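You operate a simulated robot arm through the tools that you are given. There is no shell and no other tool. Be economical: measure what you need, move in short steps, check, and stop when the job is done.

Carry out the task below with a simulated robot arm. There is one attempt and no reset: what you move stays moved.

TASK
Open the middle drawer under the ledge.
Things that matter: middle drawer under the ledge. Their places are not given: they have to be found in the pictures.

It is judged by the outcome, as a careful person would: the job done as asked, and still so three seconds after it is handed in. It fails if anything else is knocked over, pushed out of place, dropped, spilled or broken.

THE ROBOT
A 6-joint arm with a two-finger parallel gripper, fixed in place. Base frame: the origin is at the foot of the arm, x ahead of it, y to its left, z up. Lengths are in m, angles in rad, forces in N, time in s.
With the tool pointing down near the work surface it reaches from about 0.3 to 0.58 m from the base axis. Its first joint turns from -1.152 to 1.152 rad. Payload 2.1 kg.
Tool frame: the origin (TCP) lies between the finger pads and is the grasp point; the fingertips stand 0.03 m ahead of it; z points along the fingers, y is the line along which they close. The gripper opens to 0.094 m. The fingers are 0.028 m wide and 0.01 m thick; the gripper's body (0.05 by 0.096 m) begins 0.055 m behind the TCP.
Orientation is that of the tool frame in the base frame, as [roll, pitch, yaw] about the fixed x, y, z axes, in that order (R = Rz(yaw) Ry(pitch) Rx(roll)). With the fingers straight down and closing along the base's y, the tool's x points along the base's -x, its y along +y and its z along -z.

THE INTERFACE
- The arm moves only by the tool send_rows. Its arguments are lists of equal length, an entry for each row: "translation": the shift along the base's x, y, z in m, a list of three; "dr": the turn, a rotation vector about the base's x, y, z in rad, a list of three; "gripper": the opening, from 0 (shut) to 1 (fully open). In form: {"translation": [[dx, dy, dz], ...], "dr": [[wx, wy, wz], ...], "gripper": [gripper, ...]}. A call has 1 to 12 rows; each row is the pose to reach, as a shift and turn from the pose commanded when the call began. A row lasts 0.2 s, in which the tool goes at most 0.05 m and 0.15 rad; a call with a longer step from one row to the next is refused whole, and so is a gripper value outside its range. A pose out of reach is approached as far as the arm can. The call stops where the force on the tool passes 40 N (or 10 N more than at its start, if that is more) or the arm is blocked; 0.2 s more then pass. The fingers move at their own pace (about 0.072 m/s each) and stop on an object; they squeeze with about 29 N. The grip force told is the motor's: it shows also when the fingers shut on nothing. Time passes only in rows, and 0.2 s behind the last, so rows that repeat a pose let the fingers close. It gives the time, the measured TCP pose, the force on the tool (base axes), the opening and the grip force at its end, in the units of the frame above (readings bear some noise), and new pictures: "pictures" is both (left out), scene, wrist or none.
- Cameras (640 x 400 px; columns grow to the right, rows downward): "scene" is fixed at [0.0503, -0.374, 0.4722]; the picture's right is [0.80, -0.61, 0.00], its down [-0.41, -0.54, -0.73] and it looks along [0.44, 0.58, -0.68] (base axes); focal length 310 px, centre (320, 200). "wrist" rides on the gripper at [-0.037, 0, -0.058] in the tool frame; the picture's right is [0.00, -1.00, 0.00], its down [0.97, 0.00, -0.24] and it looks along [0.24, 0.00, 0.97] (tool axes); focal length 218 px, centre (320, 200).
- probe_pixels(camera, pixels): for up to 12 pixels [column, row] of the newest picture of that camera ("zoom" is the newest enlarged one), the place [x, y, z] in the base frame of the surface seen there, good to about 0.002 m. No time passes.
- enlarge(camera, box): a new picture of the part [left, top, right, bottom] of that camera's present view, enlarged. No time passes.
- sign_off(): hands the job in; it is judged then, once.

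Work in short steps. Measure before you move; look again where a grasp or a placing could have gone wrong, and mend it. You have 60 turns and 100 pictures in all, the two below and enlarged ones among them. Open the gripper and draw the arm clear of the work before you hand the job in, unless the task says otherwise; then end with one line.

The tools are called after "Call:" as name(argument=value, ...) on one line, values as JSON. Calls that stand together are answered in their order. send_rows: Moves the arm, as the interface text tells. Its arguments: {"type":"object","properties":{"translation":{"type":"array","items":{"type":"array","items":{"type":"number"}}},"dr":{"type":"array","items":{"type":"array","items":{"type":"number"}}},"gripper":{"type":"array","items":{"type":"number"}},"pictures":{"type":"string","enum":["both","scene","wrist","none"]}},"required":["translation","dr","gripper"]} The other tools are called the same way: probe_pixels (camera, pixels) gives the place of the surface under pixels of a picture; enlarge (camera, box) takes an enlarged picture of a part of a camera's view; sign_off () hands the job in.

At the start:

```text
time_s: 0.0
position: [0.3504, -0.1525, 0.1801]
orientation: [-3.141, 0.002, -3.14]
wrist_force: [1.6, -0.4, 0.0]
finger_gap: 0.094
finger_force: 0.0
```

scene: 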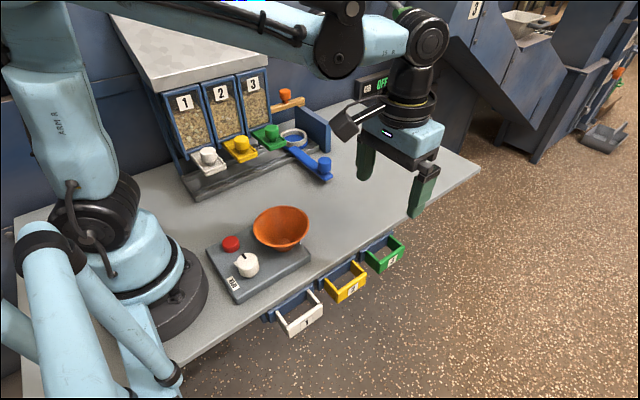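
wrist: 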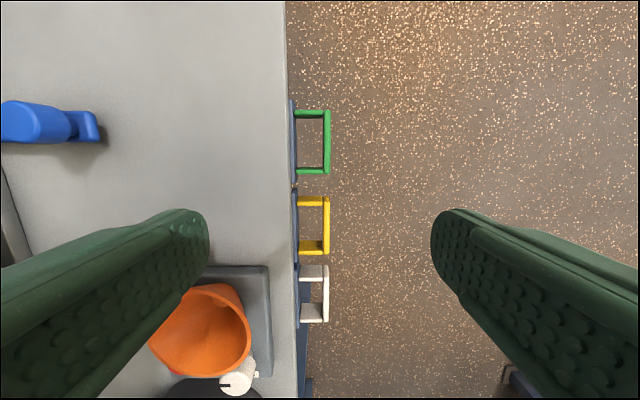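

The three drawer handles sit under the near table edge; the yellow one, marked 2, is in the middle. I'll enlarge the view and probe it.

Call:
enlarge(camera="scene", box=[250, 210, 430, 350])

Call:
probe_pixels(camera="wrist", pixels=[[326, 210], [326, 225], [326, 245], [310, 201], [310, 248], [295, 225], [326, 275], [326, 168], [285, 225], [310, 225], [310, 268], [310, 172]])

```text
2.86 times, centred on (340, 280) of scene
```

zoom: 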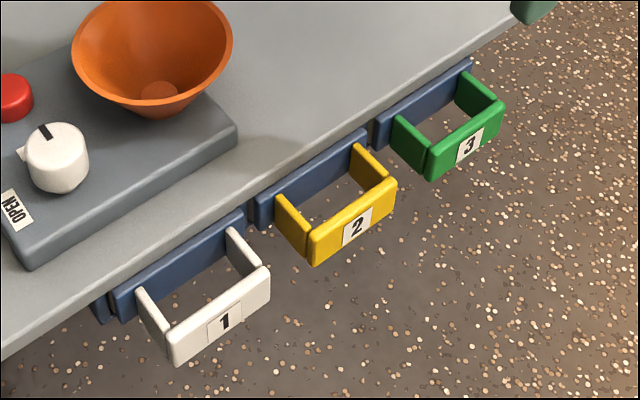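

```text
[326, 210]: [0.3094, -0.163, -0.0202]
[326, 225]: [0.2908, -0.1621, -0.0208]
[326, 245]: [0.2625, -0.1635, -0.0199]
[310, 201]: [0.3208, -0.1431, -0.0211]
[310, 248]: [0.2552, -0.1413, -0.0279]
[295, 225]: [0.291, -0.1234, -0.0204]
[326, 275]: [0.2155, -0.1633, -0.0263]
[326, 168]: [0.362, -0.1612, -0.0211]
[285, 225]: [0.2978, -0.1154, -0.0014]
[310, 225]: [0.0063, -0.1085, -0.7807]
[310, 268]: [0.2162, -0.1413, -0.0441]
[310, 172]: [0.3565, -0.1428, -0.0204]
```

The middle handle is a yellow loop whose front bar is near y=-0.163, top z=-0.02. I'll measure the bar's height and thickness.

Call:
probe_pixels(camera="zoom", pixels=[[313, 262], [311, 235], [358, 240], [356, 210], [350, 205], [393, 205], [392, 180], [290, 215], [370, 165], [310, 180], [240, 60], [200, 190]])

Call:
enlarge(camera="wrist", box=[260, 90, 400, 340])

```text
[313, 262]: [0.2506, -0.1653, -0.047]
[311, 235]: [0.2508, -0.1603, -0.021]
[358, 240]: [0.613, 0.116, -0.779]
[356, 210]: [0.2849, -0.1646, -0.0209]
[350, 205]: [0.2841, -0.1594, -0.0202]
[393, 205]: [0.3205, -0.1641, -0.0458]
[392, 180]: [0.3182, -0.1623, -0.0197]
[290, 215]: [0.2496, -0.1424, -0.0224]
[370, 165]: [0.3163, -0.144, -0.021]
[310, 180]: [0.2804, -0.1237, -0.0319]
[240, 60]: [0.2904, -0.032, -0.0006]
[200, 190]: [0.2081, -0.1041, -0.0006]
```

```text
1.60 times, centred on (330, 215) of wrist
```

zoom: 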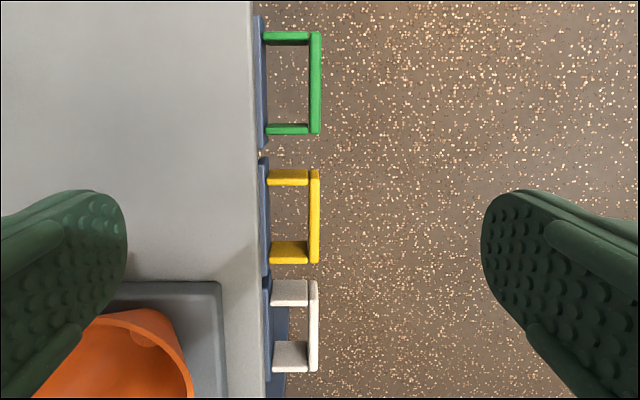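

The bar spans x 0.250–0.320, y -0.158 to -0.166, z -0.047 to -0.02, with a ~0.034 m gap behind it. I'll hover above its centre with the fingers partly closed.

Call:
send_rows(translation=[[-0.03, -0.004, -0.03], [-0.05, -0.008, -0.07], [-0.0654, -0.0095, -0.11], [-0.0654, -0.0095, -0.12], [-0.0654, -0.0095, -0.12]], dr=[[0, 0, 0], [0, 0, 0], [0, 0, 0], [0, 0, 0], [0, 0, 0]], gripper=[0.37, 0.37, 0.37, 0.37, 0.37])

```text
time_s: 1.2
position: [0.2842, -0.1632, 0.0613]
orientation: [-3.139, 0.002, 3.142]
wrist_force: [0.0, 0.4, 0.3]
finger_gap: 0.0348
finger_force: 0.1
```

scene: 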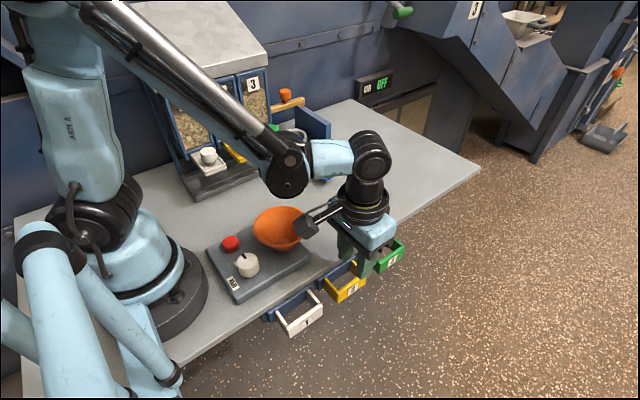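
wrist: 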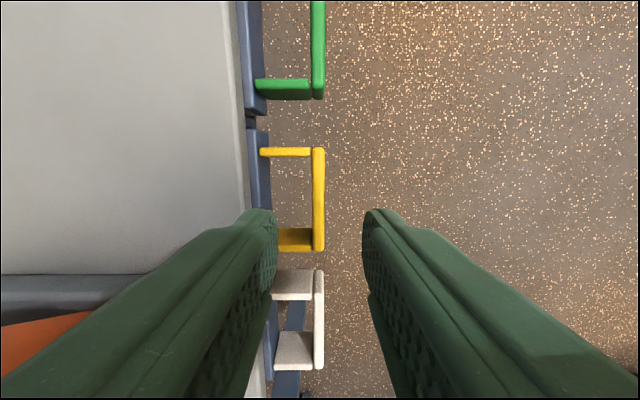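

The alignment looks right, but a dark part of the wrist at (308,224) hangs near the bowl. I'll check its clearance before going down.

Call:
enlarge(camera="scene", box=[230, 170, 430, 310])

Call:
probe_pixels(camera="scene", pixels=[[305, 228], [298, 218], [315, 236], [318, 215], [275, 210], [280, 246], [258, 225], [298, 240], [300, 260], [345, 245]])

```text
2.86 times, centred on (330, 240) of scene
```

zoom: 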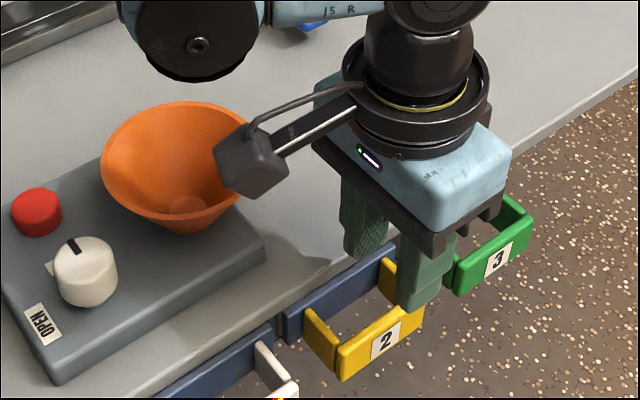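

```text
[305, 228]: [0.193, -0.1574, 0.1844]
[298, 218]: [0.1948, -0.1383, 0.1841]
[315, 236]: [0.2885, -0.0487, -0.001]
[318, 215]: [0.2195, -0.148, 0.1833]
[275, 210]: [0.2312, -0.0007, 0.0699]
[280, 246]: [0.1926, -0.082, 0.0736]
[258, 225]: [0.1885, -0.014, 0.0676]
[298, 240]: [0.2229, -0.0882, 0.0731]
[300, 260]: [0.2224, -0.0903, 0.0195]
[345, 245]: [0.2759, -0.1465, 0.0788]
```

The wrist box is at y≈-0.14 and the bowl's nearest rim at y≈-0.09, so there is clearance. I'll descend to straddle the bar.

Call:
send_rows(translation=[[0, 0.001, -0.03], [0, 0.001, -0.055], [0, 0.001, -0.075], [0, 0.001, -0.09], [0, 0.001, -0.09]], dr=[[0, 0, 0], [0, 0, 0], [0, 0, 0], [0, 0, 0], [0, 0, 0]], gripper=[0.37, 0.37, 0.37, 0.37, 0.37])

```text
time_s: 2.4
position: [0.2837, -0.162, -0.0304]
orientation: [-3.139, 0.0, 3.141]
wrist_force: [0.1, 0.8, 0.2]
finger_gap: 0.0349
finger_force: 0.1
```

scene: 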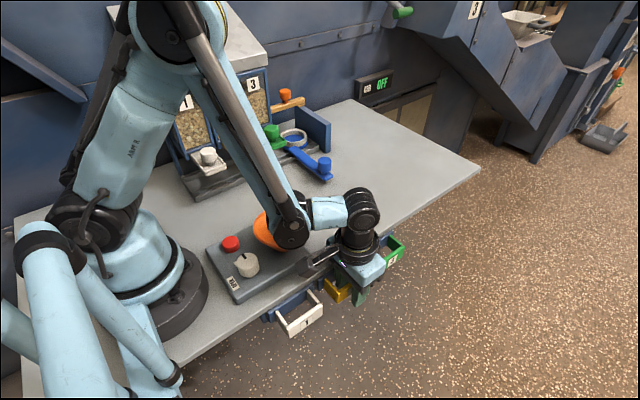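
wrist: 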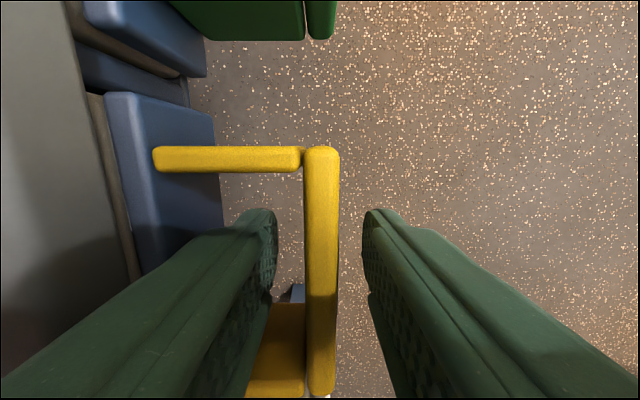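

The fingers straddle the bar with nothing touching. I'll close, then pull a short way along -y.

Call:
send_rows(translation=[[0, 0, 0], [0, 0, 0], [0, 0, 0], [0, -0.01, 0], [0, -0.02, 0], [0, -0.03, 0], [0, -0.04, 0]], dr=[[0, 0, 0], [0, 0, 0], [0, 0, 0], [0, 0, 0], [0, 0, 0], [0, 0, 0], [0, 0, 0]], gripper=[0, 0, 0, 0, 0, 0, 0])

```text
time_s: 3.6
position: [0.2843, -0.1775, -0.0287]
orientation: [-3.14, 0.002, -3.141]
wrist_force: [-0.2, -1.3, -8.7]
finger_gap: 0.0126
finger_force: 45.2
stopped in row 5: the force on the tool passed its limit (the readings are from after the stop); the commanded pose is now the measured one
```

scene: 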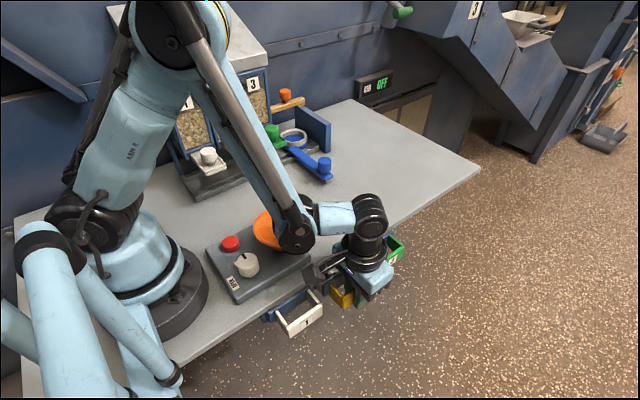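
wrist: 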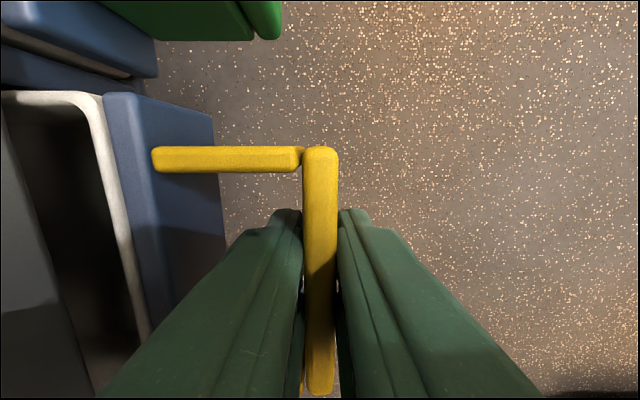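

The drawer opened about 1.5 cm, then the force limit tripped; the grip holds. I'll pull on more gently.

Call:
send_rows(translation=[[0, 0, 0], [0, -0.004, 0], [0, -0.008, 0], [0, -0.012, 0], [0, -0.016, 0], [0, -0.02, 0], [0, -0.024, 0], [0, -0.028, 0], [0, -0.032, 0], [0, -0.036, 0], [0, -0.04, 0]], dr=[[0, 0, 0], [0, 0, 0], [0, 0, 0], [0, 0, 0], [0, 0, 0], [0, 0, 0], [0, 0, 0], [0, 0, 0], [0, 0, 0], [0, 0, 0], [0, 0, 0]], gripper=[0, 0, 0, 0, 0, 0, 0, 0, 0, 0, 0])

```text
time_s: 5.8
position: [0.2843, -0.2124, -0.0299]
orientation: [-3.139, 0.0, 3.141]
wrist_force: [-1.6, -1.4, -8.5]
finger_gap: 0.013
finger_force: 45.0
stopped in row 11: the force on the tool passed its limit (the readings are from after the stop); the commanded pose is now the measured one
```

scene: 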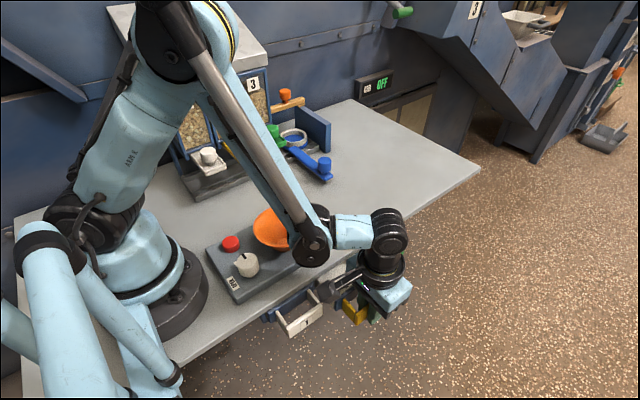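
wrist: 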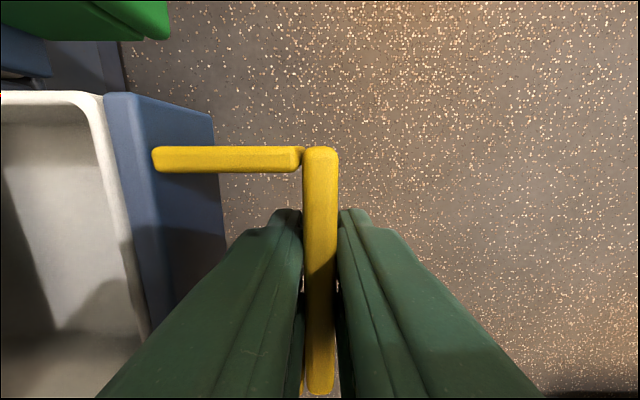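

The drawer is about 5 cm out. I'll keep pulling to find its end stop.

Call:
send_rows(translation=[[0, 0, 0], [0, -0.004, 0], [0, -0.008, 0], [0, -0.012, 0], [0, -0.016, 0], [0, -0.02, 0], [0, -0.024, 0], [0, -0.028, 0], [0, -0.032, 0], [0, -0.036, 0], [0, -0.04, 0]], dr=[[0, 0, 0], [0, 0, 0], [0, 0, 0], [0, 0, 0], [0, 0, 0], [0, 0, 0], [0, 0, 0], [0, 0, 0], [0, 0, 0], [0, 0, 0], [0, 0, 0]], gripper=[0, 0, 0, 0, 0, 0, 0, 0, 0, 0, 0])

```text
time_s: 7.0
position: [0.284, -0.2275, -0.0305]
orientation: [-3.139, 0.001, -3.142]
wrist_force: [-0.5, -1.1, -7.7]
finger_gap: 0.0125
finger_force: 45.0
stopped in row 5: the force on the tool passed its limit (the readings are from after the stop); the commanded pose is now the measured one
```

scene: 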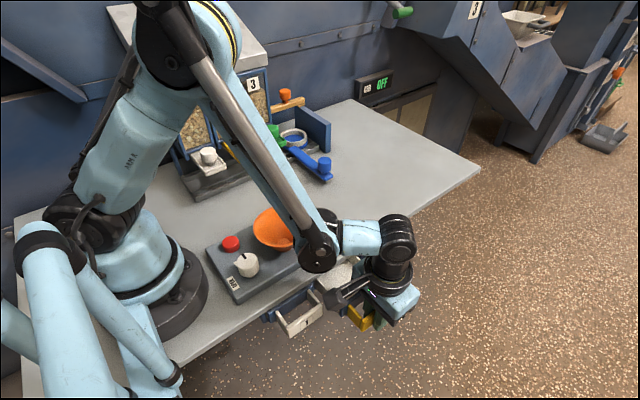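
wrist: 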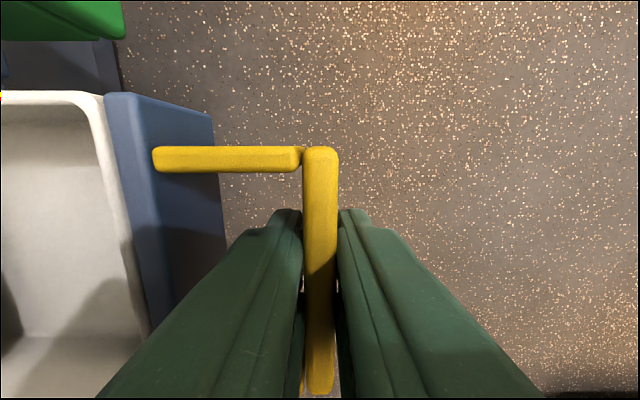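

It is still sliding (6.5 cm). I'll continue a bit slower.

Call:
send_rows(translation=[[0, -0.003, 0], [0, -0.006, 0], [0, -0.009, 0], [0, -0.012, 0], [0, -0.015, 0], [0, -0.018, 0], [0, -0.021, 0], [0, -0.024, 0], [0, -0.027, 0], [0, -0.03, 0], [0, -0.033, 0], [0, -0.036, 0]], dr=[[0, 0, 0], [0, 0, 0], [0, 0, 0], [0, 0, 0], [0, 0, 0], [0, 0, 0], [0, 0, 0], [0, 0, 0], [0, 0, 0], [0, 0, 0], [0, 0, 0], [0, 0, 0]], gripper=[0, 0, 0, 0, 0, 0, 0, 0, 0, 0, 0, 0])

```text
time_s: 9.6
position: [0.2847, -0.2645, -0.0299]
orientation: [-3.141, 0.001, -3.141]
wrist_force: [0.1, 0.9, -5.5]
finger_gap: 0.0124
finger_force: 45.2
```

scene: 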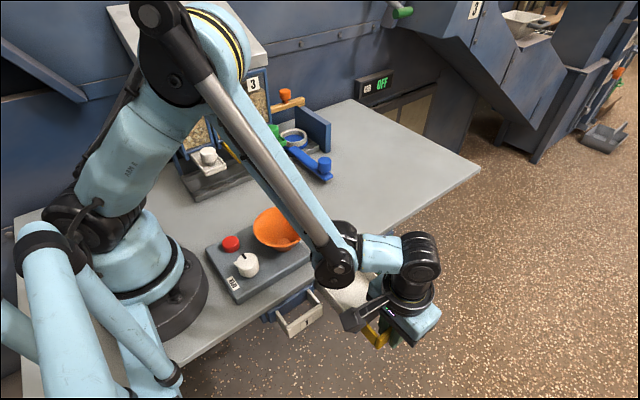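
wrist: 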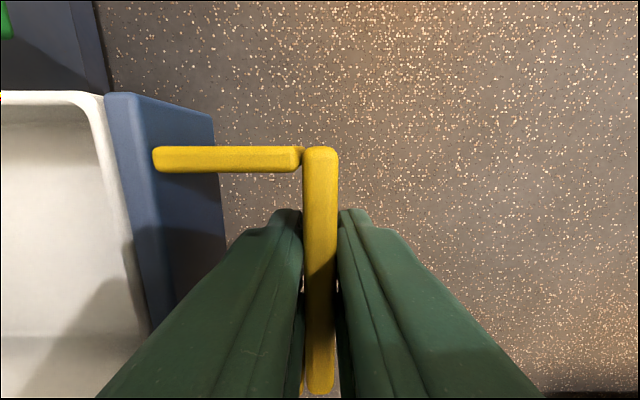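

Now about 10 cm out with little resistance. I'll check how much of the drawer still sits inside before pulling further.

Call:
enlarge(camera="scene", box=[260, 230, 460, 370])

Call:
probe_pixels(camera="wrist", pixels=[[5, 93], [5, 200], [5, 380], [95, 96], [160, 140], [190, 158], [320, 160]])

```text
2.86 times, centred on (360, 300) of scene
```

zoom: 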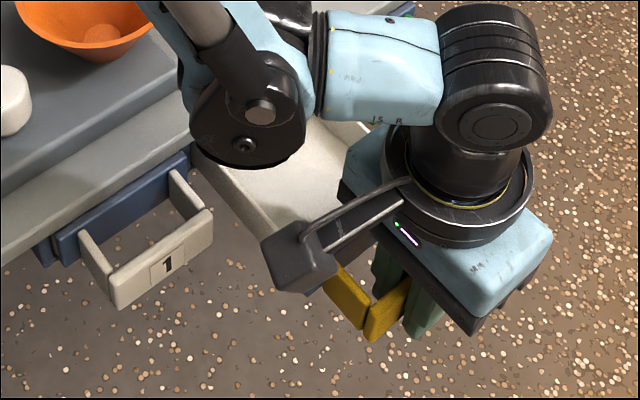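

```text
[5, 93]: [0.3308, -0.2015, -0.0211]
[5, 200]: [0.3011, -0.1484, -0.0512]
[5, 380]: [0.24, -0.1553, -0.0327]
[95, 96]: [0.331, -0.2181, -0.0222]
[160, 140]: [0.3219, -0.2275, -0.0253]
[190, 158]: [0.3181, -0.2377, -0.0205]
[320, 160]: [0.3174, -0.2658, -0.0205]
```

The tray still reaches under the ledge. I'll pull a little more, slowly, to feel for the stop.

Call:
send_rows(translation=[[0, -0.003, 0], [0, -0.006, 0], [0, -0.009, 0], [0, -0.012, 0], [0, -0.015, 0], [0, -0.018, 0], [0, -0.021, 0]], dr=[[0, 0, 0], [0, 0, 0], [0, 0, 0], [0, 0, 0], [0, 0, 0], [0, 0, 0], [0, 0, 0]], gripper=[0, 0, 0, 0, 0, 0, 0])

```text
time_s: 11.3
position: [0.2838, -0.2849, -0.0288]
orientation: [-3.139, 0.004, 3.141]
wrist_force: [1.4, 0.4, -7.2]
finger_gap: 0.0128
finger_force: 45.4
stopped in row 7: the force on the tool passed its limit (the readings are from after the stop); the commanded pose is now the measured one
```

scene: 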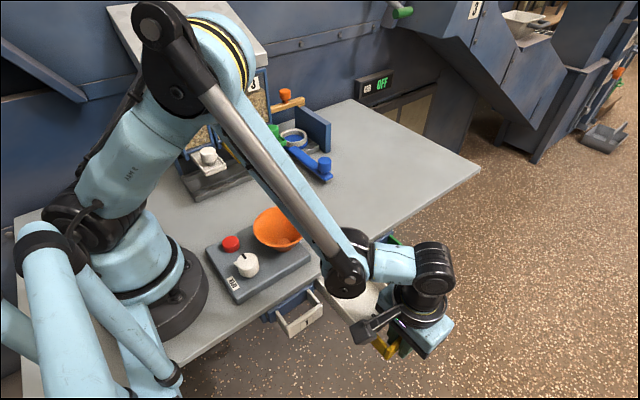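
wrist: 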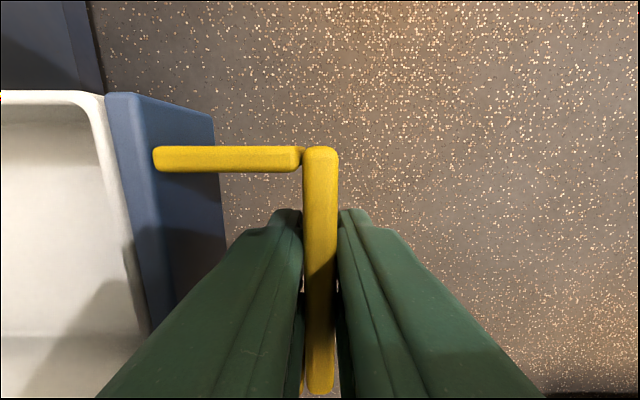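

12 cm out; the limit tripped, perhaps on the stop. One more slow try.

Call:
send_rows(translation=[[0, 0, 0], [0, -0.002, 0], [0, -0.004, 0], [0, -0.006, 0], [0, -0.008, 0], [0, -0.01, 0], [0, -0.012, 0]], dr=[[0, 0, 0], [0, 0, 0], [0, 0, 0], [0, 0, 0], [0, 0, 0], [0, 0, 0], [0, 0, 0]], gripper=[0, 0, 0, 0, 0, 0, 0], pictures="scene")

```text
time_s: 12.4
position: [0.2839, -0.2875, -0.0293]
orientation: [3.129, 0.0, -3.139]
wrist_force: [-0.6, 6.3, -3.0]
finger_gap: 0.0129
finger_force: 45.3
stopped in row 5: the force on the tool passed its limit (the readings are from after the stop); the commanded pose is now the measured one
```

scene: 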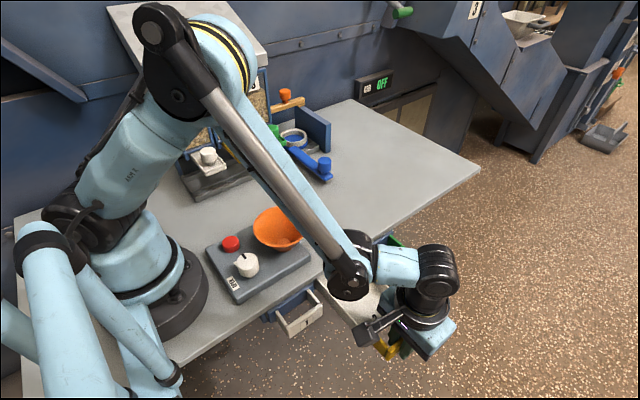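

It stopped after only 2 mm, so the drawer is at its end stop (~12.5 cm). I'll release and lift straight up.

Call:
send_rows(translation=[[0, 0, 0], [0, 0, 0], [0, 0, 0], [0, 0, 0.02], [0, 0, 0.05], [0, 0, 0.09], [0, 0, 0.13], [0, 0, 0.16]], dr=[[0, 0, 0], [0, 0, 0], [0, 0, 0], [0, 0, 0], [0, 0, 0], [0, 0, 0], [0, 0, 0], [0, 0, 0]], gripper=[0.35, 0.35, 0.35, 0.35, 0.35, 0.35, 0.35, 0.35])

```text
time_s: 14.2
position: [0.2844, -0.2869, 0.1316]
orientation: [3.131, 0.002, -3.138]
wrist_force: [0.6, 0.0, -0.8]
finger_gap: 0.0329
finger_force: 0.2
```

scene: 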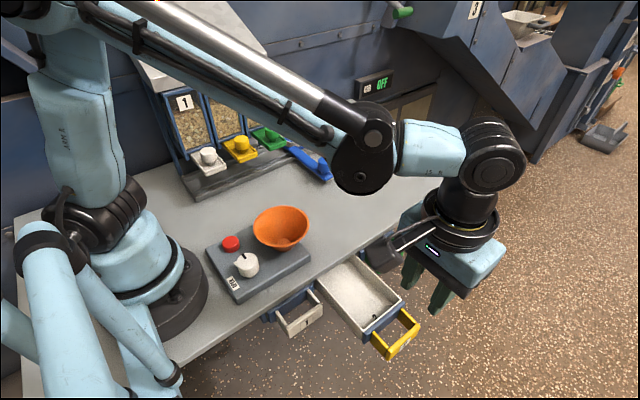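
wrist: 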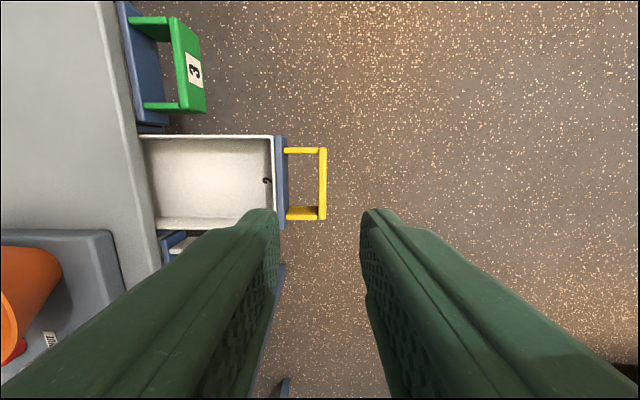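

The middle drawer stands fully open and the others are unmoved. I'll open the gripper, rise a bit more, and confirm.

Call:
send_rows(translation=[[0, 0, 0.03], [0, 0, 0.05], [0, 0, 0.05], [0, 0, 0.05]], dr=[[0, 0, 0], [0, 0, 0], [0, 0, 0], [0, 0, 0]], gripper=[1, 1, 1, 1], pictures="scene")

```text
time_s: 15.2
position: [0.2859, -0.2872, 0.1807]
orientation: [3.133, 0.002, -3.14]
wrist_force: [-0.1, 0.0, 0.1]
finger_gap: 0.0938
finger_force: 0.1
```

scene: 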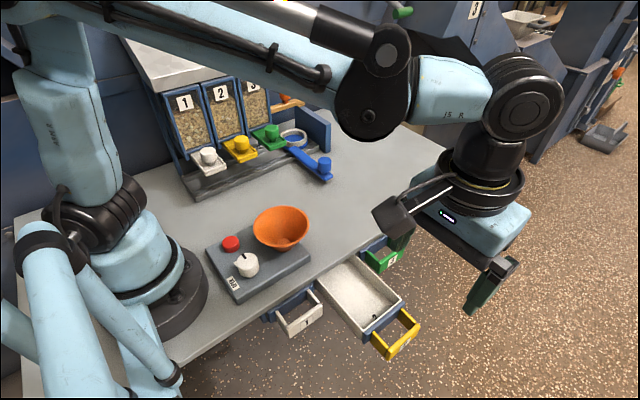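

The drawer stays open and the arm is clear, so I'm handing in.

Call:
sign_off()

```text
The job is handed in.
```

The middle drawer (yellow, marked 2) is open to its stop, about 12.5 cm out. The other drawers and the bowl look undisturbed, and the arm is clear with its gripper open.
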